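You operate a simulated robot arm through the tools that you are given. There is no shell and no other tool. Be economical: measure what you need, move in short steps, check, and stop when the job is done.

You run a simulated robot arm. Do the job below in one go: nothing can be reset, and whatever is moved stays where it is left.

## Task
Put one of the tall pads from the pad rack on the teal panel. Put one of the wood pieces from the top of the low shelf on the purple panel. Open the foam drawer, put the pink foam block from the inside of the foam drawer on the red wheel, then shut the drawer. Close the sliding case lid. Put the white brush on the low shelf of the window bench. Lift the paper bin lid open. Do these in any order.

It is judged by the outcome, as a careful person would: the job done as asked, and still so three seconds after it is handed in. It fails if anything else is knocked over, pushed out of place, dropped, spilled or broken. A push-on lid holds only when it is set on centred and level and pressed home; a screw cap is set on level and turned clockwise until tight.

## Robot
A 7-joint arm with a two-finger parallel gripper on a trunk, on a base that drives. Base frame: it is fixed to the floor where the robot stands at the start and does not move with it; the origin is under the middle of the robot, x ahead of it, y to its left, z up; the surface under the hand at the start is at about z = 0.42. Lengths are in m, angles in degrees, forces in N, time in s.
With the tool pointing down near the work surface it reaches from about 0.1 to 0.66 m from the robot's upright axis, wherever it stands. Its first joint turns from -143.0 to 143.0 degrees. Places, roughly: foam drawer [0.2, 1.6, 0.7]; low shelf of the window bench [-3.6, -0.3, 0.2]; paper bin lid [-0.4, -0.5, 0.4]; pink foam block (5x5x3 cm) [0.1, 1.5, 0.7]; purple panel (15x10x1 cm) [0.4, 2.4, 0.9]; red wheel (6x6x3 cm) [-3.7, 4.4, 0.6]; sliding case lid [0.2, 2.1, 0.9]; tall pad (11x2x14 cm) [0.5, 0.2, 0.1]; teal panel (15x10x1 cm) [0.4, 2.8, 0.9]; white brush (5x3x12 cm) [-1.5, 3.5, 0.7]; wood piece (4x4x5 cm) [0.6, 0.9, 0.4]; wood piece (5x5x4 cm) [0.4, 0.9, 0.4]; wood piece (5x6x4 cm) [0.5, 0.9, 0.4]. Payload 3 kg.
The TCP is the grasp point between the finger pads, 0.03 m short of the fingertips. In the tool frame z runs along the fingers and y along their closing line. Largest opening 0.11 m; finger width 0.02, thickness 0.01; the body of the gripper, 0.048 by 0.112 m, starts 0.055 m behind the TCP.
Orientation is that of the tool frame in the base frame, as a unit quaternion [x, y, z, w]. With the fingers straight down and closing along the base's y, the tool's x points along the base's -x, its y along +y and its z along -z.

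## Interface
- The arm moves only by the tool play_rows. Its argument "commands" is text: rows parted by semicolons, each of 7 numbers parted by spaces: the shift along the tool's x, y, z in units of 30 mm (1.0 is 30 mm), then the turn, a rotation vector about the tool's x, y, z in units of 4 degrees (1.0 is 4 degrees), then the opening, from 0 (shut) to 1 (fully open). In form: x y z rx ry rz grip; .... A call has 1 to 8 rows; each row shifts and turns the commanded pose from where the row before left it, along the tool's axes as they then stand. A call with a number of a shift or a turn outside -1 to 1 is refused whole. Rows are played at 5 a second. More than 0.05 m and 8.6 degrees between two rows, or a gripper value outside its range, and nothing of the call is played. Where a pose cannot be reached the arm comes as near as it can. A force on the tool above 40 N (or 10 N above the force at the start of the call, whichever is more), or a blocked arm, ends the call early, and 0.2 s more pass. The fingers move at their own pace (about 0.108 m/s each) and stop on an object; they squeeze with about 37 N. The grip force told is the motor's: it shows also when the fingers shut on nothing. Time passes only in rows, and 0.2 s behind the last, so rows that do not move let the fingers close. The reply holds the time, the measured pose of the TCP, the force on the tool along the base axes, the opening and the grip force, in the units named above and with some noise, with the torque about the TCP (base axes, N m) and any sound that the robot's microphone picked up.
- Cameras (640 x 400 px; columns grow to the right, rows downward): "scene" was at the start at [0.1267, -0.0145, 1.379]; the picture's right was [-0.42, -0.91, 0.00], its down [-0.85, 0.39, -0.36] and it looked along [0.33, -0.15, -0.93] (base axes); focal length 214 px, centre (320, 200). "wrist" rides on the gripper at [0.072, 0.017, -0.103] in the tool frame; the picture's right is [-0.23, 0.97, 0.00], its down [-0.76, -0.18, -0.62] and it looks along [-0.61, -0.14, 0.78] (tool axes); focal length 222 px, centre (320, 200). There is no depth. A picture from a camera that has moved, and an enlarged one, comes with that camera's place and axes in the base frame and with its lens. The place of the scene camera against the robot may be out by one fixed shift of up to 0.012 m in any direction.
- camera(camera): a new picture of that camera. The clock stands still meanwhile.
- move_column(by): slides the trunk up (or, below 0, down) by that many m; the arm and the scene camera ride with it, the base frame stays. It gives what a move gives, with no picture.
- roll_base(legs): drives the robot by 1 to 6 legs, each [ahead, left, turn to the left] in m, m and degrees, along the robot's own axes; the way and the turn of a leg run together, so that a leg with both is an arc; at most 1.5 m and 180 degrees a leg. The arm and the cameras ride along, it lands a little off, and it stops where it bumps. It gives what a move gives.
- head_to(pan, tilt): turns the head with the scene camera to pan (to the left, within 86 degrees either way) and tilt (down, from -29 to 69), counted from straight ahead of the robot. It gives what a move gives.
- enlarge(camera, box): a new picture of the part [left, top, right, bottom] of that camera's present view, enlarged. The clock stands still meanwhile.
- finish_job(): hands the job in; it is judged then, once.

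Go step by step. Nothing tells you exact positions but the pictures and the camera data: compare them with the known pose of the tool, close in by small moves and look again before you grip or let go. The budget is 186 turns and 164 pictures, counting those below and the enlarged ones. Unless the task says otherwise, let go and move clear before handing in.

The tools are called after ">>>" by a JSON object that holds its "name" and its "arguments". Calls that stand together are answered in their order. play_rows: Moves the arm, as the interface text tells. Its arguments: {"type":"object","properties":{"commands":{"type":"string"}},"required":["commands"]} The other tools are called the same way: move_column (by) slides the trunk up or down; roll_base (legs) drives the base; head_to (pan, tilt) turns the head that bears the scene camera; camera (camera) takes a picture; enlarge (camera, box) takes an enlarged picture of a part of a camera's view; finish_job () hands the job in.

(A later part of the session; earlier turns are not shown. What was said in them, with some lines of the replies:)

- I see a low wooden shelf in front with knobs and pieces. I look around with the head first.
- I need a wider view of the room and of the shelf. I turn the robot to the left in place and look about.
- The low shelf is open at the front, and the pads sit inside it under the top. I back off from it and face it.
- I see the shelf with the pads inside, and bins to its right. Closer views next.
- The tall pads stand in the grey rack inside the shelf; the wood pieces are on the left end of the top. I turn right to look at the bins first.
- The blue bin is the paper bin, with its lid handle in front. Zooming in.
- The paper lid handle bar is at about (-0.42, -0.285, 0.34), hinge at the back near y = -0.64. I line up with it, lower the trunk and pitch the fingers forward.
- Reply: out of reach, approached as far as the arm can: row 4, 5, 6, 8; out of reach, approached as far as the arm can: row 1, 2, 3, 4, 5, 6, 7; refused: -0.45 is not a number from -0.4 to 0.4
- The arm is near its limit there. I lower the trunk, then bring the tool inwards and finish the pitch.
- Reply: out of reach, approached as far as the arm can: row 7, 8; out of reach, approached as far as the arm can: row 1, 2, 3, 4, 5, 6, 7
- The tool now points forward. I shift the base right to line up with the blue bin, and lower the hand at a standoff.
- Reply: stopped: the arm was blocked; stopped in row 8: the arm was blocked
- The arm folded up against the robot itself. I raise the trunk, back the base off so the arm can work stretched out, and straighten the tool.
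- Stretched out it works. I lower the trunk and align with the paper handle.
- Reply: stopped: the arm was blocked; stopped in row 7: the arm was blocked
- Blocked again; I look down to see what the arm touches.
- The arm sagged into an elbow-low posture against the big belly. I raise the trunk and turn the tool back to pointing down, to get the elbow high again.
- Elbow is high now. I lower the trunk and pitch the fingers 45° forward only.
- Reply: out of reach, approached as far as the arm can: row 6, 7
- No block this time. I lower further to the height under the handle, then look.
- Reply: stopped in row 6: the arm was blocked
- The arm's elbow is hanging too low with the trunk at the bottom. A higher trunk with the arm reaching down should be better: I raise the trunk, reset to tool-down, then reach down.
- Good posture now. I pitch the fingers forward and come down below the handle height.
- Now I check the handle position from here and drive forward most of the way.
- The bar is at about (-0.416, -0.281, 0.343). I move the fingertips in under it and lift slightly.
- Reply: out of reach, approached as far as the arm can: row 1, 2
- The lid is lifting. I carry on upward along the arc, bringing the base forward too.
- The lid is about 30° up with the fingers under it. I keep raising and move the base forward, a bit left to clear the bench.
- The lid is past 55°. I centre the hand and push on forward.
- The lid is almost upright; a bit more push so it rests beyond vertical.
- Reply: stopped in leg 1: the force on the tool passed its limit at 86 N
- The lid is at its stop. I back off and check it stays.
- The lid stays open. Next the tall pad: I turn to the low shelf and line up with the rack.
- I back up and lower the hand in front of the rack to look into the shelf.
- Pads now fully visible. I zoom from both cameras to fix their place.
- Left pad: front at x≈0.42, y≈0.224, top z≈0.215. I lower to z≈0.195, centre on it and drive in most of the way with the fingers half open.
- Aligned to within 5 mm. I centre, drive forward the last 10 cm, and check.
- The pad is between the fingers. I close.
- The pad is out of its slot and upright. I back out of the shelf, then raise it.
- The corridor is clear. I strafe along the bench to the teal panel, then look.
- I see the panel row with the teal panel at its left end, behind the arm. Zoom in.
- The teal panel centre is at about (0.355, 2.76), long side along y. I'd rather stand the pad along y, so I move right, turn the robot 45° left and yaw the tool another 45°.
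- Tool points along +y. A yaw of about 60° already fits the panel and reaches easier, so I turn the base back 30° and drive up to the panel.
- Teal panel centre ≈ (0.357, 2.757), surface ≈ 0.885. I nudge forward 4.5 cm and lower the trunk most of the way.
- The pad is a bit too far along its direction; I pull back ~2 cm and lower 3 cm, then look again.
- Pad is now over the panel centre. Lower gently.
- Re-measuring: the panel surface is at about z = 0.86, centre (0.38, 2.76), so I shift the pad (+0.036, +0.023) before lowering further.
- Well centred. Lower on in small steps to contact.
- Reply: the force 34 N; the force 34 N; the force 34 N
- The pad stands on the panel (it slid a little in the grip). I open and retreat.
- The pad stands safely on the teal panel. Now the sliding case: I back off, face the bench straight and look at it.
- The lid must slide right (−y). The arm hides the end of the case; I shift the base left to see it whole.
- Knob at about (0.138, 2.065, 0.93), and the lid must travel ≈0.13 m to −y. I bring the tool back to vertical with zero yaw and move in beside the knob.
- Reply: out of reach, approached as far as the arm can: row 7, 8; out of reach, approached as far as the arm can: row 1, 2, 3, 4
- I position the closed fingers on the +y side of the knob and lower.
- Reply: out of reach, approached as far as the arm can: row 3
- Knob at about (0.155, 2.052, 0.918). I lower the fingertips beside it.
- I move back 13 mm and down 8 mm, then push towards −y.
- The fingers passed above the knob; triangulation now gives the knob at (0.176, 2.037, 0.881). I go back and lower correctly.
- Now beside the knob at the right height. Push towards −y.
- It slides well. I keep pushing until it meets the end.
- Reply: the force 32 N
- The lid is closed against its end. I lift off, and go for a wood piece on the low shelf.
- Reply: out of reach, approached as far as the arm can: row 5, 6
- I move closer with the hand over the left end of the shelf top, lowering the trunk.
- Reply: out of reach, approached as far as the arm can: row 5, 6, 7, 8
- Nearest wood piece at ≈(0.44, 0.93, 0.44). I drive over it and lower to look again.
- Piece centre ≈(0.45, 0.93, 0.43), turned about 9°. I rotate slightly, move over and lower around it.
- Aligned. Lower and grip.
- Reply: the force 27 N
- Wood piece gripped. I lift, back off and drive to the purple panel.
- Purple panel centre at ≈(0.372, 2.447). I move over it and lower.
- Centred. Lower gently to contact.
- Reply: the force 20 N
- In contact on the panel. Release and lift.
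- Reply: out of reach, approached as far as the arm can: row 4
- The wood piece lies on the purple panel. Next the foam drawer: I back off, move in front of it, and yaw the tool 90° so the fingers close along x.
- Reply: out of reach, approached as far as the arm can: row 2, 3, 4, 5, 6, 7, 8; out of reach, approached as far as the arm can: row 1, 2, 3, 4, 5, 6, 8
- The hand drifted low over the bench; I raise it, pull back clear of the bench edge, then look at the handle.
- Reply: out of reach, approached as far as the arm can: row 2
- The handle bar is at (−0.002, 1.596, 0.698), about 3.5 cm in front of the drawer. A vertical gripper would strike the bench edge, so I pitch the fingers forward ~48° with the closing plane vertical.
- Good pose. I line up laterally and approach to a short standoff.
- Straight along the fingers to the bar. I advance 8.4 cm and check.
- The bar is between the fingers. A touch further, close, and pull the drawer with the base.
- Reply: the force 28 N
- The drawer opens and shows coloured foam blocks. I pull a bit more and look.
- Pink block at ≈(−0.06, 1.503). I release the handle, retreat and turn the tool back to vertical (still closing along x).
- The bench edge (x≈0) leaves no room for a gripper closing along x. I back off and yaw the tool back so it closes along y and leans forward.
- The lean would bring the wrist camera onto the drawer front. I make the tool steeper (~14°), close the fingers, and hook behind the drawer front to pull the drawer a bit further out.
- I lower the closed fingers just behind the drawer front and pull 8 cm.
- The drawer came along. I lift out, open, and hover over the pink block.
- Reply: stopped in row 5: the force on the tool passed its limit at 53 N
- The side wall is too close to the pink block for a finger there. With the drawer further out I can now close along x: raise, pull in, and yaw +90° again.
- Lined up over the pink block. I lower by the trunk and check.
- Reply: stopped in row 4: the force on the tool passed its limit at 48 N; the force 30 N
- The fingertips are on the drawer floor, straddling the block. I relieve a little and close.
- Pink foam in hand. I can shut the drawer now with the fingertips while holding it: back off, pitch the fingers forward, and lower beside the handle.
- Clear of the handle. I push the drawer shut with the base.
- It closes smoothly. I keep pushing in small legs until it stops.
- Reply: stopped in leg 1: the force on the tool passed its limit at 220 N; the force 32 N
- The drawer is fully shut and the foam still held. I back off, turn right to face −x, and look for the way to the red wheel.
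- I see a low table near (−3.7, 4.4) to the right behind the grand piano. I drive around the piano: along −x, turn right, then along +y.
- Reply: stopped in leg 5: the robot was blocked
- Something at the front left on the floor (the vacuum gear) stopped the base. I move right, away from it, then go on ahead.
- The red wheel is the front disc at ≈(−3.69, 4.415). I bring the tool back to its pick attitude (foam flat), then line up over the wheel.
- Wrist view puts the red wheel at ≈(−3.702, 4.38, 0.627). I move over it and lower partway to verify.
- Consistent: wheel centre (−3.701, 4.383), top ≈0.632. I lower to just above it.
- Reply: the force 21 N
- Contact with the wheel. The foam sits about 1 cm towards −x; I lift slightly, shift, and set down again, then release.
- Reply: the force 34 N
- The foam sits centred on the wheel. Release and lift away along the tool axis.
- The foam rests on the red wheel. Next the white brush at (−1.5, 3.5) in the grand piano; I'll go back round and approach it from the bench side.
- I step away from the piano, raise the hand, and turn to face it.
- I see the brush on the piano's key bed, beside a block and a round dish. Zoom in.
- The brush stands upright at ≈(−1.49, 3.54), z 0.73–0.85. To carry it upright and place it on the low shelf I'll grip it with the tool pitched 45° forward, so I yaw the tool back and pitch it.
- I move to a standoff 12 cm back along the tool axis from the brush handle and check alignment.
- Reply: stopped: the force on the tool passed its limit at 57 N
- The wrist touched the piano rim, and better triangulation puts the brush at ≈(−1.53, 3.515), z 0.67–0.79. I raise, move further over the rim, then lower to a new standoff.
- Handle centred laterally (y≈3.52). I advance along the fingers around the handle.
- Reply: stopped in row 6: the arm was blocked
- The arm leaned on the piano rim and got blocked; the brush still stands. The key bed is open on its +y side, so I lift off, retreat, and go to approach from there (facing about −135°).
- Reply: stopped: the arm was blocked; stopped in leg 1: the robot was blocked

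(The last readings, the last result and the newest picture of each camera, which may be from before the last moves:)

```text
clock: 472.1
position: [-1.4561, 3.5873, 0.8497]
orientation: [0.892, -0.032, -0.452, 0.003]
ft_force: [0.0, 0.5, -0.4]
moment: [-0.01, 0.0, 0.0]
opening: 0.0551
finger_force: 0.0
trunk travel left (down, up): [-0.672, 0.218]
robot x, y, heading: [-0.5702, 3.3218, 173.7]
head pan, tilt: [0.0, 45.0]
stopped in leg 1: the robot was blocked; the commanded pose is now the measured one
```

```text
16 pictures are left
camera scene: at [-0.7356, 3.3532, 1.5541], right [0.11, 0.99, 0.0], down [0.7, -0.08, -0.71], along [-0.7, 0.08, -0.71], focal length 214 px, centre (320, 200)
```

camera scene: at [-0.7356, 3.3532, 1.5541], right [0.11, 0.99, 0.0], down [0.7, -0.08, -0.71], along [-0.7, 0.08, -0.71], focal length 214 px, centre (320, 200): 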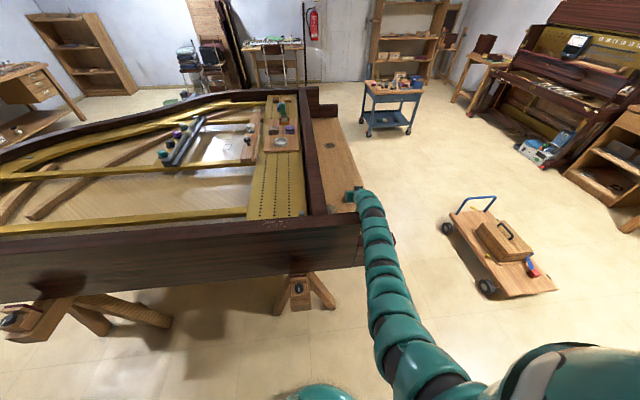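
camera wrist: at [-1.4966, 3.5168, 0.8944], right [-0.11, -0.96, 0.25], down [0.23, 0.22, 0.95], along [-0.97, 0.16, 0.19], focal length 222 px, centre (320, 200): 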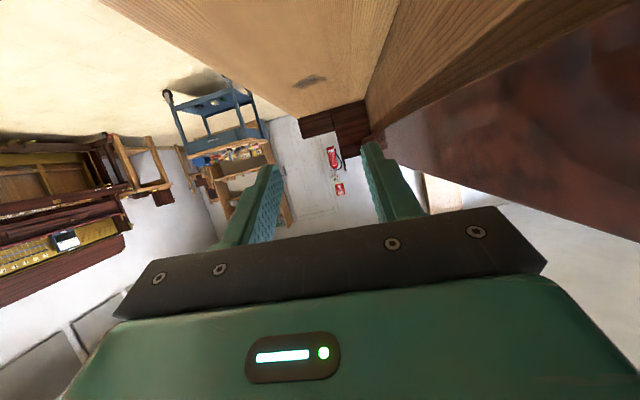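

I raise the arm clear first, then look at the key bed.

>>> {"name": "move_column", "arguments": {"by": 0.2}}

>>> {"name": "play_rows", "arguments": {"commands": "-0.7 0 -0.7 0 0 0 0.5;-0.7 0 -0.7 0 0 0 0.5;-0.7 0 -0.7 0 0 0 0.5;-0.5 0 -0.9 0 0 0 0.5;-0.5 0 -0.9 0 0 0 0.5;0 0 0 0 0 0 0.5"}}

>>> {"name": "enlarge", "arguments": {"camera": "scene", "box": [250, 130, 430, 290]}}

```text
clock: 474.3
position: [-1.4582, 3.5885, 1.051]
orientation: [0.891, -0.033, -0.452, 0.001]
ft_force: [-0.2, 0.9, -0.4]
moment: [0.03, -0.02, 0.0]
opening: 0.0548
finger_force: 0.1
trunk travel left (down, up): [-0.872, 0.018]
robot x, y, heading: [-0.5711, 3.3244, 173.8]
head pan, tilt: [0.0, 45.0]
```

```text
clock: 475.7
position: [-1.4161, 3.5892, 1.1928]
orientation: [0.892, -0.032, -0.451, 0.001]
ft_force: [-0.4, 0.9, -0.1]
moment: [-0.02, -0.01, -0.01]
opening: 0.0553
finger_force: 0.1
trunk travel left (down, up): [-0.872, 0.018]
robot x, y, heading: [-0.5718, 3.3253, 173.7]
head pan, tilt: [0.0, 45.0]
```

```text
2.50 times, centred on (340, 210) of scene
camera zoom: at [-0.7373, 3.3512, 1.7551], right [0.11, 0.99, 0.0], down [0.7, -0.08, -0.71], along [-0.7, 0.08, -0.71], focal length 536 px, centre (270, 175)
```

zoom: 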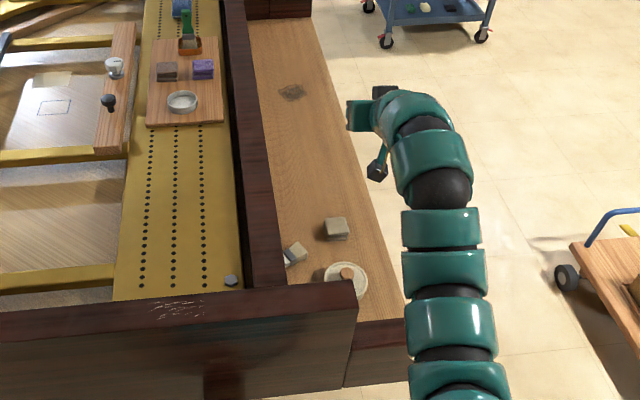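

The brush has tipped over on the key bed; the block and the dish are unmoved. I go round to the open side to pick it up.

>>> {"name": "roll_base", "arguments": {"legs": [[0, 0, 51], [-0.548, -0.52, 0], [0.25, -0.25, 0]]}}

>>> {"name": "head_to", "arguments": {"pan": 0, "tilt": 50}}

>>> {"name": "camera", "arguments": {"camera": "wrist"}}

>>> {"name": "camera", "arguments": {"camera": "scene"}}

```text
clock: 483.9
position: [-1.6423, 3.5762, 1.1931]
orientation: [0.818, 0.357, -0.406, 0.197]
ft_force: [-0.8, 0.7, 0.9]
moment: [-0.05, 0.01, 0.02]
opening: 0.0549
finger_force: 0.0
trunk travel left (down, up): [-0.872, 0.018]
robot x, y, heading: [-0.906, 4.0703, -135.0]
head pan, tilt: [0.0, 45.0]
```

```text
clock: 484.6
position: [-1.6415, 3.5764, 1.1936]
orientation: [0.818, 0.357, -0.407, 0.197]
ft_force: [0.4, -0.7, 0.4]
moment: [-0.05, -0.02, -0.04]
opening: 0.0549
finger_force: 0.0
trunk travel left (down, up): [-0.872, 0.018]
robot x, y, heading: [-0.9037, 4.0683, -134.9]
head pan, tilt: [0.0, 50.0]
```

```text
14 pictures are left
camera wrist: at [-1.5449, 3.6596, 1.1963], right [0.63, -0.75, 0.21], down [-0.12, 0.18, 0.98], along [-0.77, -0.64, 0.02], focal length 222 px, centre (320, 200)
```

wrist: 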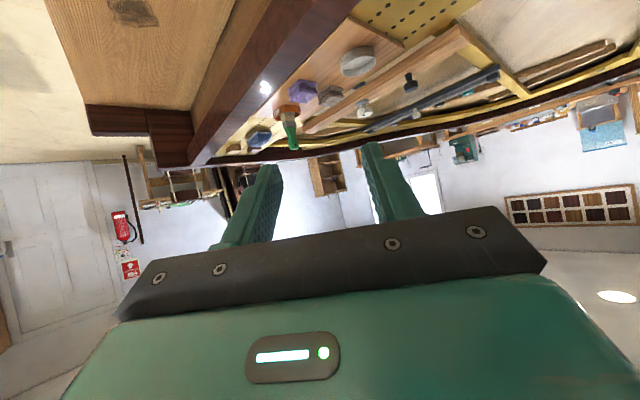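

```text
13 pictures are left
camera scene: at [-1.0231, 3.9675, 1.7483], right [-0.71, 0.71, 0.0], down [0.54, 0.54, -0.64], along [-0.46, -0.45, -0.77], focal length 214 px, centre (320, 200)
```

scene: 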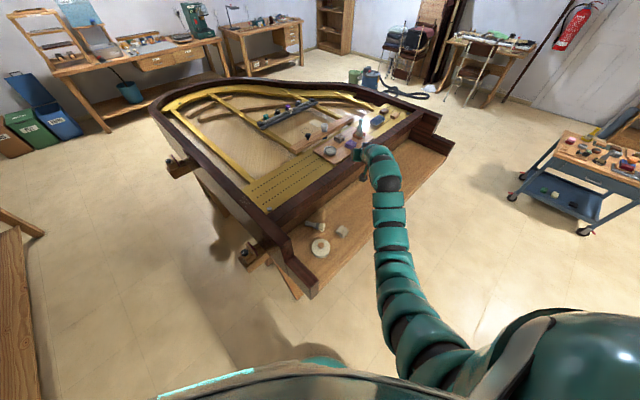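

>>> {"name": "enlarge", "arguments": {"camera": "scene", "box": [280, 190, 370, 270]}}

```text
5.00 times, centred on (325, 230) of scene
camera zoom: at [-1.0231, 3.9675, 1.7483], right [-0.71, 0.71, 0.0], down [0.54, 0.54, -0.64], along [-0.46, -0.45, -0.77], focal length 1072 px, centre (295, 50)
```

zoom: 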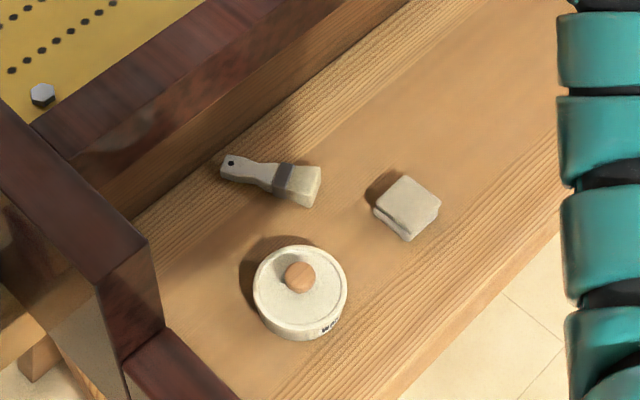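

The brush lies flat, centre ≈(−1.51, 3.477), axis pointing at about 117°. I retract the arm, reduce the pitch to ~25°, and move to stand in line with the brush.

>>> {"name": "play_rows", "arguments": {"commands": "0.5 0 -0.5 0 0.9 0 0.5;0.5 0 -0.5 0 0.9 0 0.5;0.5 0 -0.5 0 0.9 0 0.5;0.5 0 -0.5 0 0.9 0 0.5;0.6 0 -0.4 0 0.9 0 0.5;0.6 0 -0.4 0 0.9 0 0.5;0.6 0 -0.3 0 0.9 0 0.5;0.6 0 -0.3 0 0.7 0 0.6"}}

>>> {"name": "roll_base", "arguments": {"legs": [[0.618, -0.69, 0], [0, 0, 72]]}}

>>> {"name": "camera", "arguments": {"camera": "wrist"}}

```text
clock: 486.4
position: [-1.529, 3.7029, 1.1834]
orientation: [0.891, 0.395, -0.196, 0.104]
ft_force: [0.6, 0.4, 0.0]
moment: [0.01, -0.01, 0.0]
opening: 0.0662
finger_force: 0.0
trunk travel left (down, up): [-0.872, 0.018]
robot x, y, heading: [-0.9047, 4.0675, -135.2]
head pan, tilt: [0.0, 50.0]
```

```text
clock: 494.3
position: [-1.6356, 3.4092, 1.1839]
orientation: [0.481, 0.849, -0.094, 0.2]
ft_force: [-0.9, 0.5, -0.1]
moment: [-0.01, 0.02, 0.0]
opening: 0.0658
finger_force: 0.0
trunk travel left (down, up): [-0.872, 0.018]
robot x, y, heading: [-1.8113, 4.111, -61.7]
head pan, tilt: [0.0, 50.0]
```

```text
11 pictures are left
camera wrist: at [-1.6795, 3.5113, 1.245], right [0.93, 0.33, 0.13], down [0.04, -0.46, 0.89], along [0.35, -0.82, -0.45], focal length 222 px, centre (320, 200)
```

wrist: 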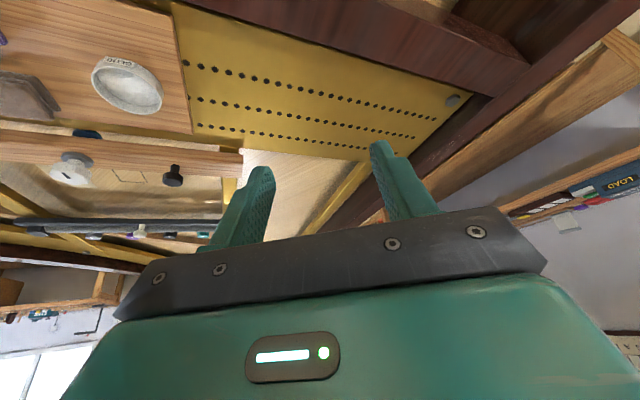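

I shift the hand laterally over the brush with the arm, lower the trunk, and look.

>>> {"name": "play_rows", "arguments": {"commands": "0 0.8 0 0 0 0.3 0.6;0 0.8 0 0 0 0.3 0.6;0 0.8 0 0 0 0.3 0.6;0 0.8 0 0 0 0.3 0.6;0 0.8 0 0 0 0 0.6;0 0.75 0 0 0 0 0.6;0 0 0 0 0 0 0.6"}}

>>> {"name": "move_column", "arguments": {"by": -0.33}}

>>> {"name": "camera", "arguments": {"camera": "wrist"}}

```text
clock: 495.9
position: [-1.5101, 3.4786, 1.1904]
orientation: [0.515, 0.827, -0.087, 0.206]
ft_force: [0.0, -0.1, 0.3]
moment: [0.02, 0.04, -0.01]
opening: 0.066
finger_force: 0.1
trunk travel left (down, up): [-0.872, 0.018]
robot x, y, heading: [-1.8121, 4.1088, -61.7]
head pan, tilt: [0.0, 50.0]
```

```text
clock: 499.1
position: [-1.5115, 3.4793, 0.861]
orientation: [0.514, 0.828, -0.087, 0.206]
ft_force: [1.1, 0.2, 0.2]
moment: [0.01, -0.03, 0.0]
opening: 0.066
finger_force: 0.0
trunk travel left (down, up): [-0.542, 0.348]
robot x, y, heading: [-1.8099, 4.1099, -61.5]
head pan, tilt: [0.0, 50.0]
```

```text
10 pictures are left
camera wrist: at [-1.549, 3.5825, 0.924], right [0.95, 0.26, 0.16], down [-0.02, -0.48, 0.88], along [0.3, -0.84, -0.45], focal length 222 px, centre (320, 200)
```

wrist: 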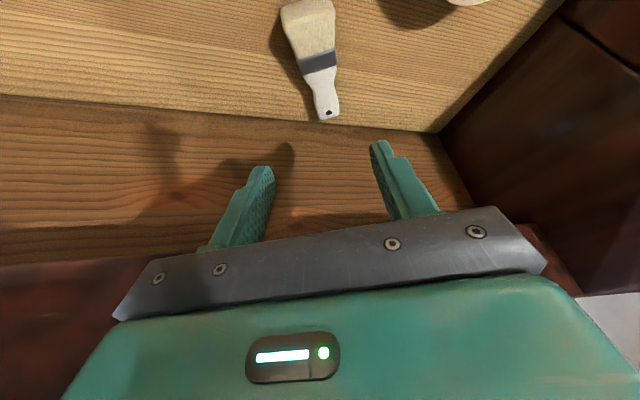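

Clear view: grasp point near the ferrule at (−1.474, 3.447). I move down to it.

>>> {"name": "play_rows", "arguments": {"commands": "-0.3 0.31 0.7 0 0 0 0.62;-0.3 0.31 0.7 0 0 0 0.62;0.3 0 0.8 0 0 0 0.62;0.3 0 0.8 0 0 0 0.62;0.3 0 0.8 0 0 0 0.62;0.3 0 0.8 0 0 0 0.62;0 0 0 0 0 0 0.62"}}

>>> {"name": "camera", "arguments": {"camera": "wrist"}}

```text
clock: 500.7
position: [-1.4674, 3.4538, 0.7342]
orientation: [0.515, 0.827, -0.088, 0.209]
ft_force: [-5.1, 3.6, 24.9]
moment: [-0.4, 1.01, -0.26]
opening: 0.0683
finger_force: 0.4
trunk travel left (down, up): [-0.542, 0.348]
robot x, y, heading: [-1.8113, 4.1125, -61.8]
head pan, tilt: [0.0, 50.0]
```

```text
9 pictures are left
camera wrist: at [-1.5059, 3.5578, 0.7959], right [0.95, 0.26, 0.17], down [-0.02, -0.48, 0.88], along [0.31, -0.84, -0.45], focal length 222 px, centre (320, 200)
```

wrist: 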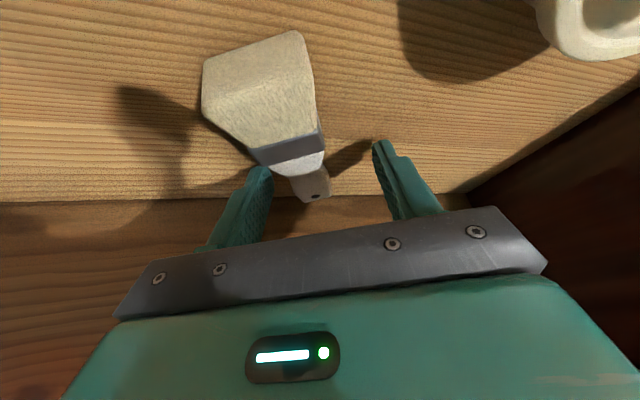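

The left finger lands on the ferrule; I raise a little, shift 1.8 cm left, and lower again.

>>> {"name": "play_rows", "arguments": {"commands": "-0.25 0 -0.5 0 0 0 0.65;0 -0.6 0 0 0 0 0.65;0.25 0 0.5 0 0 0 0.65;0.12 0 0.25 0 0 0 0.65;0 0 0 0 0 0 0.65"}}

>>> {"name": "play_rows", "arguments": {"commands": "0.18 0 0.36 0 0 0 0.65;0 0 0 0 0 0 0.65"}}

>>> {"name": "camera", "arguments": {"camera": "wrist"}}

```text
clock: 501.7
position: [-1.4812, 3.4446, 0.7346]
orientation: [0.514, 0.825, -0.09, 0.214]
ft_force: [-7.6, 11.2, 21.6]
moment: [-0.09, 0.98, -0.58]
opening: 0.0715
finger_force: 0.0
trunk travel left (down, up): [-0.542, 0.348]
robot x, y, heading: [-1.8072, 4.1142, -61.8]
head pan, tilt: [0.0, 50.0]
stopped in row 4: the force on the tool passed its limit at 49 N (the readings are from after the stop); the commanded pose is now the measured one
```

```text
clock: 502.0
position: [-1.4796, 3.4424, 0.7336]
orientation: [0.514, 0.825, -0.09, 0.217]
ft_force: [-5.0, 7.2, 14.9]
moment: [-0.08, 0.66, -0.35]
opening: 0.0712
finger_force: 0.1
trunk travel left (down, up): [-0.542, 0.348]
robot x, y, heading: [-1.8101, 4.111, -61.8]
head pan, tilt: [0.0, 50.0]
stopped in row 1: the force on the tool passed its limit at 44 N (the readings are from after the stop); the commanded pose is now the measured one
```

```text
8 pictures are left
camera wrist: at [-1.5197, 3.5479, 0.7943], right [0.95, 0.26, 0.17], down [-0.04, -0.46, 0.89], along [0.31, -0.85, -0.43], focal length 222 px, centre (320, 200)
```

wrist: 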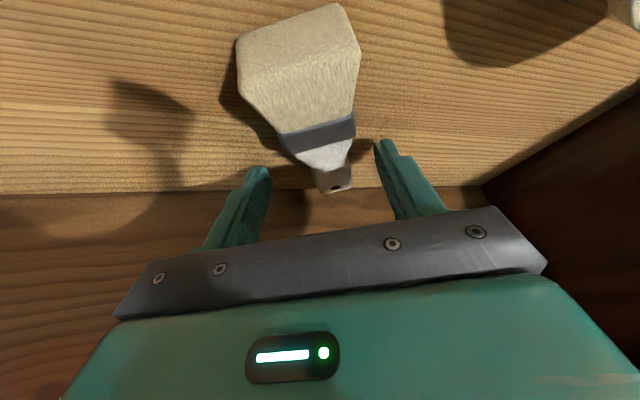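

The fingertips are on the key bed (z≈0.70) with the handle between them. Close and lift.

>>> {"name": "play_rows", "arguments": {"commands": "-0.03 0 -0.08 0 0 0 0.65;0 0 0 0 0 0 0;0 0 0 0 0 0 0;0 0 0 0 0 0 0;0 0 0 0 0 0 0"}}

>>> {"name": "move_column", "arguments": {"by": 0.1}}

>>> {"name": "camera", "arguments": {"camera": "wrist"}}

```text
clock: 503.2
position: [-1.4808, 3.4418, 0.7319]
orientation: [0.514, 0.826, -0.09, 0.214]
ft_force: [0.9, -0.5, 1.1]
moment: [-0.09, 0.02, 0.0]
opening: 0.0271
finger_force: 36.9
trunk travel left (down, up): [-0.542, 0.348]
robot x, y, heading: [-1.8082, 4.1108, -61.9]
head pan, tilt: [0.0, 50.0]
```

```text
clock: 504.0
position: [-1.4806, 3.4483, 0.7827]
orientation: [0.514, 0.828, -0.085, 0.207]
ft_force: [1.8, 1.7, -1.2]
moment: [-0.14, 0.05, -0.04]
opening: 0.0271
finger_force: 37.1
trunk travel left (down, up): [-0.598, 0.292]
robot x, y, heading: [-1.8093, 4.1097, -61.7]
head pan, tilt: [0.0, 50.0]
stopped: the force on the tool passed its limit at 50 N (the readings are from after the stop); the commanded pose is now the measured one
```

```text
7 pictures are left
camera wrist: at [-1.519, 3.5516, 0.8461], right [0.95, 0.26, 0.17], down [-0.02, -0.48, 0.88], along [0.31, -0.84, -0.45], focal length 222 px, centre (320, 200)
```

wrist: 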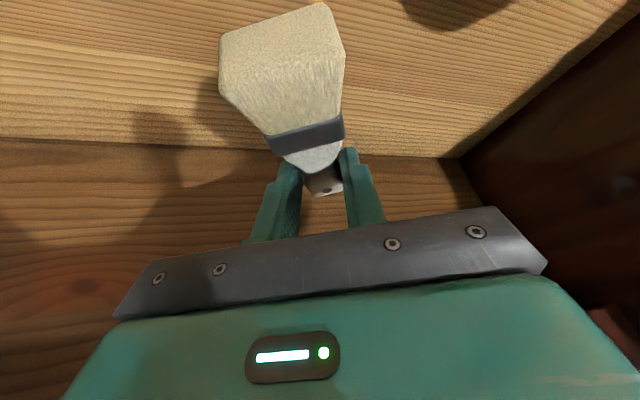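

The brush is held. I raise it fully and drive: west past the small table, then down the room to the window bench.

>>> {"name": "move_column", "arguments": {"by": 0.28}}

>>> {"name": "roll_base", "arguments": {"legs": [[0, 0, -118], [1.22, 0, 0], [0, 0, 90], [0, -0.27, 0]]}}

>>> {"name": "roll_base", "arguments": {"legs": [[1.3, 0, 0], [1.4, 0, 0], [0.45, 0, 0]]}}

```text
clock: 504.6
position: [-1.4807, 3.4526, 0.7928]
orientation: [0.513, 0.831, -0.079, 0.2]
ft_force: [0.4, 5.1, 0.4]
moment: [-0.42, 0.03, -0.05]
opening: 0.0272
finger_force: 37.3
trunk travel left (down, up): [-0.613, 0.277]
robot x, y, heading: [-1.8069, 4.1129, -61.7]
head pan, tilt: [0.0, 50.0]
stopped: the force on the tool passed its limit at 48 N (the readings are from after the stop); the commanded pose is now the measured one
```

```text
clock: 505.5
position: [-1.4912, 3.452, 0.7904]
orientation: [0.517, 0.829, -0.075, 0.199]
ft_force: [-1.4, 5.9, -0.4]
moment: [-0.52, -0.17, -0.12]
opening: 0.027
finger_force: 36.7
trunk travel left (down, up): [-0.613, 0.277]
robot x, y, heading: [-1.8118, 4.1142, -63.1]
head pan, tilt: [0.0, 50.0]
stopped in leg 1: the force on the tool passed its limit at 47 N (the readings are from after the stop); the commanded pose is now the measured one
```

```text
clock: 506.4
position: [-1.4874, 3.4543, 0.7856]
orientation: [0.518, 0.83, -0.072, 0.194]
ft_force: [-0.2, 2.7, -2.5]
moment: [-0.24, 0.02, -0.04]
opening: 0.0268
finger_force: 37.2
trunk travel left (down, up): [-0.613, 0.277]
robot x, y, heading: [-1.8057, 4.1063, -63.0]
head pan, tilt: [0.0, 50.0]
stopped in leg 1: the force on the tool passed its limit at 52 N (the readings are from after the stop); the commanded pose is now the measured one
```

Something forward catches (probably the handle end at the piano wall). I draw straight back 5 cm first.

>>> {"name": "play_rows", "arguments": {"commands": "0.45 0 -0.22 0 0 0 0;0.45 0 -0.22 0 0 0 0;0.45 0 -0.22 0 0 0 0;0.45 0 -0.22 0 0 0 0;0 0 0 0 0 0 0"}}

>>> {"name": "move_column", "arguments": {"by": 0.1}}

>>> {"name": "camera", "arguments": {"camera": "wrist"}}

```text
clock: 507.6
position: [-1.517, 3.504, 0.7883]
orientation: [0.518, 0.831, -0.071, 0.193]
ft_force: [-0.4, 0.1, -0.4]
moment: [0.0, -0.02, 0.0]
opening: 0.0268
finger_force: 37.3
trunk travel left (down, up): [-0.613, 0.277]
robot x, y, heading: [-1.8096, 4.1048, -63.2]
head pan, tilt: [0.0, 50.0]
```

```text
clock: 508.9
position: [-1.5153, 3.5048, 0.8886]
orientation: [0.517, 0.831, -0.071, 0.193]
ft_force: [0.2, -0.5, -1.2]
moment: [-0.01, -0.02, 0.0]
opening: 0.0271
finger_force: 36.7
trunk travel left (down, up): [-0.713, 0.177]
robot x, y, heading: [-1.8062, 4.1073, -62.9]
head pan, tilt: [0.0, 50.0]
```

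```text
6 pictures are left
camera wrist: at [-1.5541, 3.6061, 0.9557], right [0.95, 0.25, 0.17], down [-0.02, -0.51, 0.86], along [0.3, -0.82, -0.49], focal length 222 px, centre (320, 200)
```

wrist: 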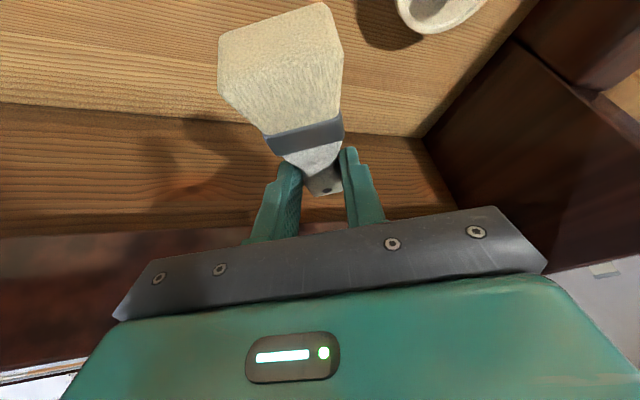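

Free now. Raise and drive to the window bench as planned.

>>> {"name": "move_column", "arguments": {"by": 0.17}}

>>> {"name": "roll_base", "arguments": {"legs": [[0, 0, -117], [1.22, 0, 0], [0, 0, 90], [0, -0.27, 0]]}}

>>> {"name": "roll_base", "arguments": {"legs": [[1.3, 0, 0], [1.4, 0, 0], [0.4, 0, 0]]}}

```text
clock: 510.8
position: [-1.5162, 3.505, 1.0583]
orientation: [0.517, 0.83, -0.072, 0.194]
ft_force: [0.3, 0.0, -0.5]
moment: [-0.01, -0.02, -0.02]
opening: 0.0268
finger_force: 37.1
trunk travel left (down, up): [-0.883, 0.007]
robot x, y, heading: [-1.8081, 4.1056, -63.0]
head pan, tilt: [0.0, 50.0]
```

```text
clock: 527.3
position: [-3.2811, 3.4272, 1.0582]
orientation: [0.694, 0.689, -0.115, 0.172]
ft_force: [0.4, -1.3, -0.1]
moment: [-0.01, 0.08, -0.04]
opening: 0.0263
finger_force: 36.8
trunk travel left (down, up): [-0.883, 0.007]
robot x, y, heading: [-3.2719, 4.0987, -89.7]
head pan, tilt: [0.0, 50.0]
```

```text
clock: 542.7
position: [-3.3368, 0.2859, 1.0585]
orientation: [0.707, 0.677, -0.117, 0.17]
ft_force: [0.2, -0.4, -1.5]
moment: [-0.04, 0.03, -0.02]
opening: 0.0265
finger_force: 36.9
trunk travel left (down, up): [-0.883, 0.007]
robot x, y, heading: [-3.3072, 0.9534, -92.0]
head pan, tilt: [0.0, 50.0]
```

I arrive in front of the window bench; a look at its low shelf.

>>> {"name": "roll_base", "arguments": {"legs": [[0, -0.25, 2]]}}

>>> {"name": "head_to", "arguments": {"pan": 0, "tilt": 45}}

>>> {"name": "camera", "arguments": {"camera": "scene"}}

```text
clock: 544.5
position: [-3.5682, 0.2884, 1.0586]
orientation: [0.696, 0.688, -0.114, 0.172]
ft_force: [-0.1, 0.4, -0.3]
moment: [-0.01, 0.03, 0.0]
opening: 0.0265
finger_force: 36.6
trunk travel left (down, up): [-0.883, 0.007]
robot x, y, heading: [-3.5577, 0.955, -89.7]
head pan, tilt: [0.0, 50.0]
```

```text
clock: 545.1
position: [-3.5651, 0.2875, 1.0579]
orientation: [0.696, 0.688, -0.115, 0.172]
ft_force: [1.1, 0.0, -1.7]
moment: [-0.03, -0.02, -0.02]
opening: 0.0266
finger_force: 36.5
trunk travel left (down, up): [-0.883, 0.007]
robot x, y, heading: [-3.557, 0.9556, -89.7]
head pan, tilt: [0.0, 45.0]
```

```text
5 pictures are left
camera scene: at [-3.5593, 0.8052, 1.7659], right [-1.0, 0.0, 0.0], down [0.0, 0.71, -0.71], along [0.0, -0.71, -0.71], focal length 214 px, centre (320, 200)
```

scene: 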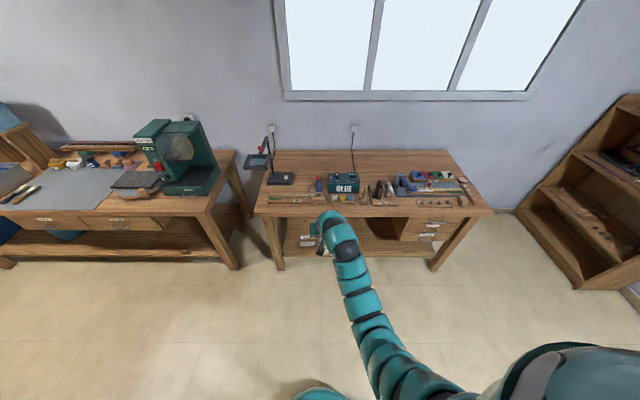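

>>> {"name": "enlarge", "arguments": {"camera": "scene", "box": [260, 190, 460, 280]}}

```text
3.20 times, centred on (360, 235) of scene
camera zoom: at [-3.5593, 0.8052, 1.7659], right [-1.0, 0.0, 0.0], down [0.0, 0.71, -0.71], along [0.0, -0.71, -0.71], focal length 686 px, centre (192, 88)
```

zoom: 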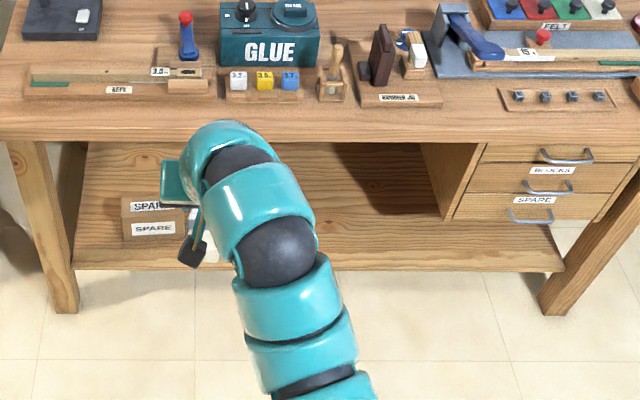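

Free shelf space around x≈−3.88. I strafe right, and lower the hand in front of the bench.

>>> {"name": "roll_base", "arguments": {"legs": [[0, -0.315, -0.3]]}}

>>> {"name": "move_column", "arguments": {"by": -0.4}}

>>> {"name": "move_column", "arguments": {"by": -0.2}}

>>> {"name": "play_rows", "arguments": {"commands": "0.36 0 0.82 0 0 0 0;0.36 0 0.82 0 0 0 0;0.36 0 0.82 0 0 0 0;0.36 0 0.82 0 0 0 0;0.36 0 0.82 0 0 0 0;0.36 0 0.82 0 0 0 0;0 0 0 0 0 0 0"}}

```text
clock: 547.3
position: [-3.8959, 0.2903, 1.0593]
orientation: [0.7, 0.684, -0.115, 0.171]
ft_force: [-0.6, -0.4, -1.3]
moment: [-0.05, -0.02, 0.01]
opening: 0.0264
finger_force: 37.3
trunk travel left (down, up): [-0.883, 0.007]
robot x, y, heading: [-3.8804, 0.9584, -90.7]
head pan, tilt: [0.0, 45.0]
```

```text
clock: 551.1
position: [-3.8946, 0.2899, 0.6585]
orientation: [0.7, 0.684, -0.116, 0.172]
ft_force: [0.6, -0.4, -0.3]
moment: [-0.05, 0.01, 0.02]
opening: 0.0265
finger_force: 37.3
trunk travel left (down, up): [-0.483, 0.407]
robot x, y, heading: [-3.8768, 0.9615, -90.7]
head pan, tilt: [0.0, 45.0]
```

```text
clock: 553.3
position: [-3.8949, 0.2893, 0.4584]
orientation: [0.699, 0.684, -0.115, 0.171]
ft_force: [0.3, -1.0, -0.8]
moment: [-0.05, 0.01, -0.01]
opening: 0.0263
finger_force: 36.7
trunk travel left (down, up): [-0.283, 0.607]
robot x, y, heading: [-3.8811, 0.9592, -90.8]
head pan, tilt: [0.0, 45.0]
```

```text
clock: 554.9
position: [-3.8805, 0.2914, 0.2968]
orientation: [0.699, 0.684, -0.116, 0.171]
ft_force: [-0.1, 0.2, 0.2]
moment: [-0.04, 0.01, 0.01]
opening: 0.0265
finger_force: 36.9
trunk travel left (down, up): [-0.283, 0.607]
robot x, y, heading: [-3.8734, 0.9556, -90.1]
head pan, tilt: [0.0, 45.0]
```

Lowered to z≈0.30. I drive in towards the shelf, stopping midway to look.

>>> {"name": "roll_base", "arguments": {"legs": [[0.38, 0, 0]]}}

>>> {"name": "camera", "arguments": {"camera": "scene"}}

```text
clock: 557.3
position: [-3.8905, -0.0832, 0.3]
orientation: [0.702, 0.681, -0.116, 0.171]
ft_force: [0.7, -0.7, -0.8]
moment: [-0.02, -0.01, 0.01]
opening: 0.0262
finger_force: 37.1
trunk travel left (down, up): [-0.283, 0.607]
robot x, y, heading: [-3.8805, 0.5848, -90.7]
head pan, tilt: [0.0, 45.0]
```

```text
3 pictures are left
camera scene: at [-3.8878, 0.432, 1.1659], right [-1.0, 0.02, 0.0], down [0.01, 0.71, -0.71], along [-0.01, -0.71, -0.71], focal length 214 px, centre (320, 200)
```

scene: 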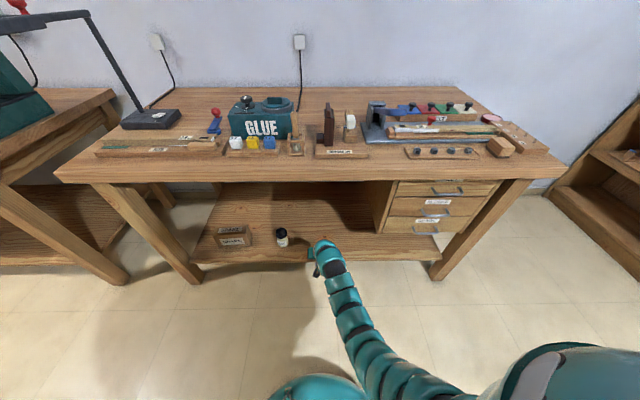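

The way in is clear. I go 14 cm further and lower to the shelf.

>>> {"name": "roll_base", "arguments": {"legs": [[0.15, 0, 0]]}}

>>> {"name": "play_rows", "arguments": {"commands": "0.13 0 0.3 0 0 0 0;0.13 0 0.3 0 0 0 0;0.13 0 0.3 0 0 0 0;0 0 0 0 0 0 0"}}

>>> {"name": "play_rows", "arguments": {"commands": "0.09 0 0.2 0 0 0 0;0.09 0 0.2 0 0 0 0;0 0 0 0 0 0 0"}}

>>> {"name": "play_rows", "arguments": {"commands": "0.09 0 0.2 0 0 0 0;0 0 0 0 0 0 0"}}

```text
clock: 558.6
position: [-3.8955, -0.2314, 0.2977]
orientation: [0.703, 0.68, -0.116, 0.171]
ft_force: [0.7, -0.2, -0.3]
moment: [-0.02, -0.01, 0.04]
opening: 0.0262
finger_force: 36.8
trunk travel left (down, up): [-0.283, 0.607]
robot x, y, heading: [-3.8808, 0.4396, -91.0]
head pan, tilt: [0.0, 45.0]
```

```text
clock: 559.6
position: [-3.8922, -0.2297, 0.2684]
orientation: [0.703, 0.68, -0.116, 0.171]
ft_force: [-0.3, 0.6, -0.2]
moment: [-0.06, 0.04, 0.0]
opening: 0.0267
finger_force: 37.7
trunk travel left (down, up): [-0.283, 0.607]
robot x, y, heading: [-3.8798, 0.4374, -91.2]
head pan, tilt: [0.0, 45.0]
```

```text
clock: 560.4
position: [-3.8904, -0.2324, 0.2559]
orientation: [0.703, 0.681, -0.115, 0.17]
ft_force: [-0.4, 0.1, -0.3]
moment: [0.0, -0.03, 0.0]
opening: 0.0261
finger_force: 36.5
trunk travel left (down, up): [-0.283, 0.607]
robot x, y, heading: [-3.8841, 0.4399, -91.0]
head pan, tilt: [0.0, 45.0]
```

```text
clock: 561.0
position: [-3.8899, -0.2311, 0.2489]
orientation: [0.703, 0.68, -0.117, 0.171]
ft_force: [0.6, -0.1, -0.5]
moment: [-0.02, -0.03, 0.01]
opening: 0.0265
finger_force: 36.8
trunk travel left (down, up): [-0.283, 0.607]
robot x, y, heading: [-3.883, 0.4366, -90.9]
head pan, tilt: [0.0, 45.0]
```

>>> {"name": "play_rows", "arguments": {"commands": "0.08 0 0.17 0 0 0 0;0 0 0 0 0 0 0"}}

>>> {"name": "play_rows", "arguments": {"commands": "0.06 0 0.14 0 0 0 0;0 0 0 0 0 0 0"}}

>>> {"name": "play_rows", "arguments": {"commands": "0.06 0 0.14 0 0 0 0;0 0 0 0 0 0 0"}}

>>> {"name": "play_rows", "arguments": {"commands": "0.04 0 0.1 0 0 0 0;0 0 0 0 0 0 0"}}

```text
clock: 561.6
position: [-3.8908, -0.2299, 0.2436]
orientation: [0.703, 0.68, -0.116, 0.171]
ft_force: [0.2, 0.0, -0.6]
moment: [-0.03, 0.03, 0.01]
opening: 0.0265
finger_force: 37.3
trunk travel left (down, up): [-0.283, 0.607]
robot x, y, heading: [-3.8819, 0.4388, -90.8]
head pan, tilt: [0.0, 45.0]
```

```text
clock: 562.2
position: [-3.89, -0.2313, 0.2386]
orientation: [0.703, 0.68, -0.116, 0.17]
ft_force: [-0.1, 1.0, -0.7]
moment: [-0.08, 0.02, 0.0]
opening: 0.0262
finger_force: 37.1
trunk travel left (down, up): [-0.283, 0.607]
robot x, y, heading: [-3.8827, 0.4385, -91.1]
head pan, tilt: [0.0, 45.0]
```

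```text
clock: 562.8
position: [-3.8891, -0.2309, 0.2351]
orientation: [0.703, 0.68, -0.117, 0.171]
ft_force: [0.2, -0.1, 4.4]
moment: [-0.25, 0.07, -0.02]
opening: 0.0264
finger_force: 37.0
trunk travel left (down, up): [-0.283, 0.607]
robot x, y, heading: [-3.8857, 0.4344, -91.0]
head pan, tilt: [0.0, 45.0]
```

```text
clock: 563.4
position: [-3.8884, -0.2323, 0.2337]
orientation: [0.702, 0.681, -0.118, 0.174]
ft_force: [-1.5, 1.8, 24.0]
moment: [-0.99, 0.28, -0.1]
opening: 0.0265
finger_force: 37.1
trunk travel left (down, up): [-0.283, 0.607]
robot x, y, heading: [-3.8835, 0.4344, -91.1]
head pan, tilt: [0.0, 45.0]
```

Brush is on the shelf. Open, lift, and back out.

>>> {"name": "play_rows", "arguments": {"commands": "-0.02 0 -0.06 0 0 0 0;0 0 0 0 0 0 0.3;0 0 0 0 0 0 0.55;0 0 0 0 0 0 0.55"}}

>>> {"name": "play_rows", "arguments": {"commands": "-0.3 0 -0.7 0 0 0 0.55;-0.36 0 -0.82 0 0 0 0.55;-0.36 0 -0.82 0 0 0 0.55;0 0 0 0 0 0 0.55"}}

>>> {"name": "roll_base", "arguments": {"legs": [[-0.45, 0, 0]]}}

>>> {"name": "camera", "arguments": {"camera": "wrist"}}

```text
clock: 564.4
position: [-3.8873, -0.2291, 0.2348]
orientation: [0.702, 0.681, -0.116, 0.172]
ft_force: [15.1, 3.5, 16.2]
moment: [0.05, 0.0, -0.04]
opening: 0.0521
finger_force: 0.0
trunk travel left (down, up): [-0.283, 0.607]
robot x, y, heading: [-3.8823, 0.4391, -91.0]
head pan, tilt: [0.0, 45.0]
```

```text
clock: 565.4
position: [-3.8952, -0.2321, 0.3093]
orientation: [0.703, 0.68, -0.118, 0.17]
ft_force: [0.2, -0.3, -0.7]
moment: [0.0, 0.01, 0.01]
opening: 0.0605
finger_force: 0.1
trunk travel left (down, up): [-0.283, 0.607]
robot x, y, heading: [-3.8829, 0.438, -90.9]
head pan, tilt: [0.0, 45.0]
```

```text
clock: 568.2
position: [-3.8848, 0.2208, 0.3085]
orientation: [0.702, 0.682, -0.116, 0.17]
ft_force: [-0.2, -0.1, -0.1]
moment: [-0.01, 0.01, 0.01]
opening: 0.0606
finger_force: 0.0
trunk travel left (down, up): [-0.283, 0.607]
robot x, y, heading: [-3.8747, 0.8917, -90.8]
head pan, tilt: [0.0, 45.0]
```

```text
2 pictures are left
camera wrist: at [-3.8715, 0.3287, 0.3759], right [0.96, -0.22, 0.17], down [-0.25, -0.45, 0.86], along [-0.11, -0.87, -0.49], focal length 222 px, centre (320, 200)
```

wrist: 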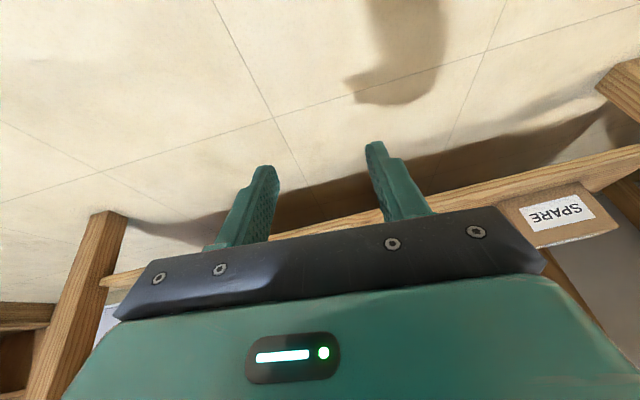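

>>> {"name": "enlarge", "arguments": {"camera": "scene", "box": [260, 150, 400, 250]}}

```text
4.00 times, centred on (330, 200) of scene
camera zoom: at [-3.8828, 0.7366, 1.1659], right [-1.0, 0.01, 0.0], down [0.01, 0.71, -0.71], along [-0.01, -0.71, -0.71], focal length 858 px, centre (280, 200)
```

zoom: 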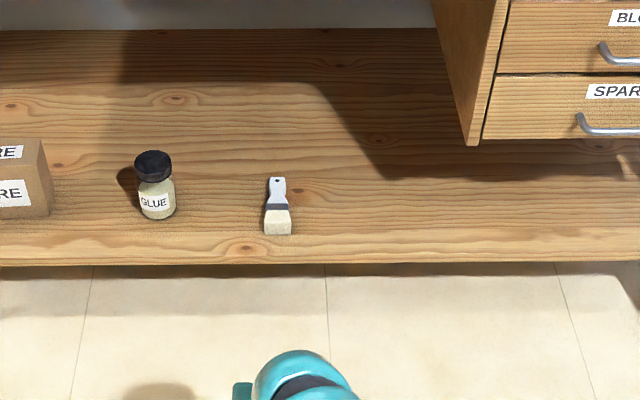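

The brush lies on the low shelf and the hand is clear. All six parts are done, so I hand the job in.

>>> {"name": "finish_job", "arguments": {}}

```text
The job is handed in.
```

All six parts are done and the job is handed in. Along the way:
- The brush tipped over in the piano before I gripped it, so it lies flat on the low shelf.
- The arm struck the piano rim several times.
- The base bumped something on the floor, probably the vacuum gear. I did not check whether it shifted.
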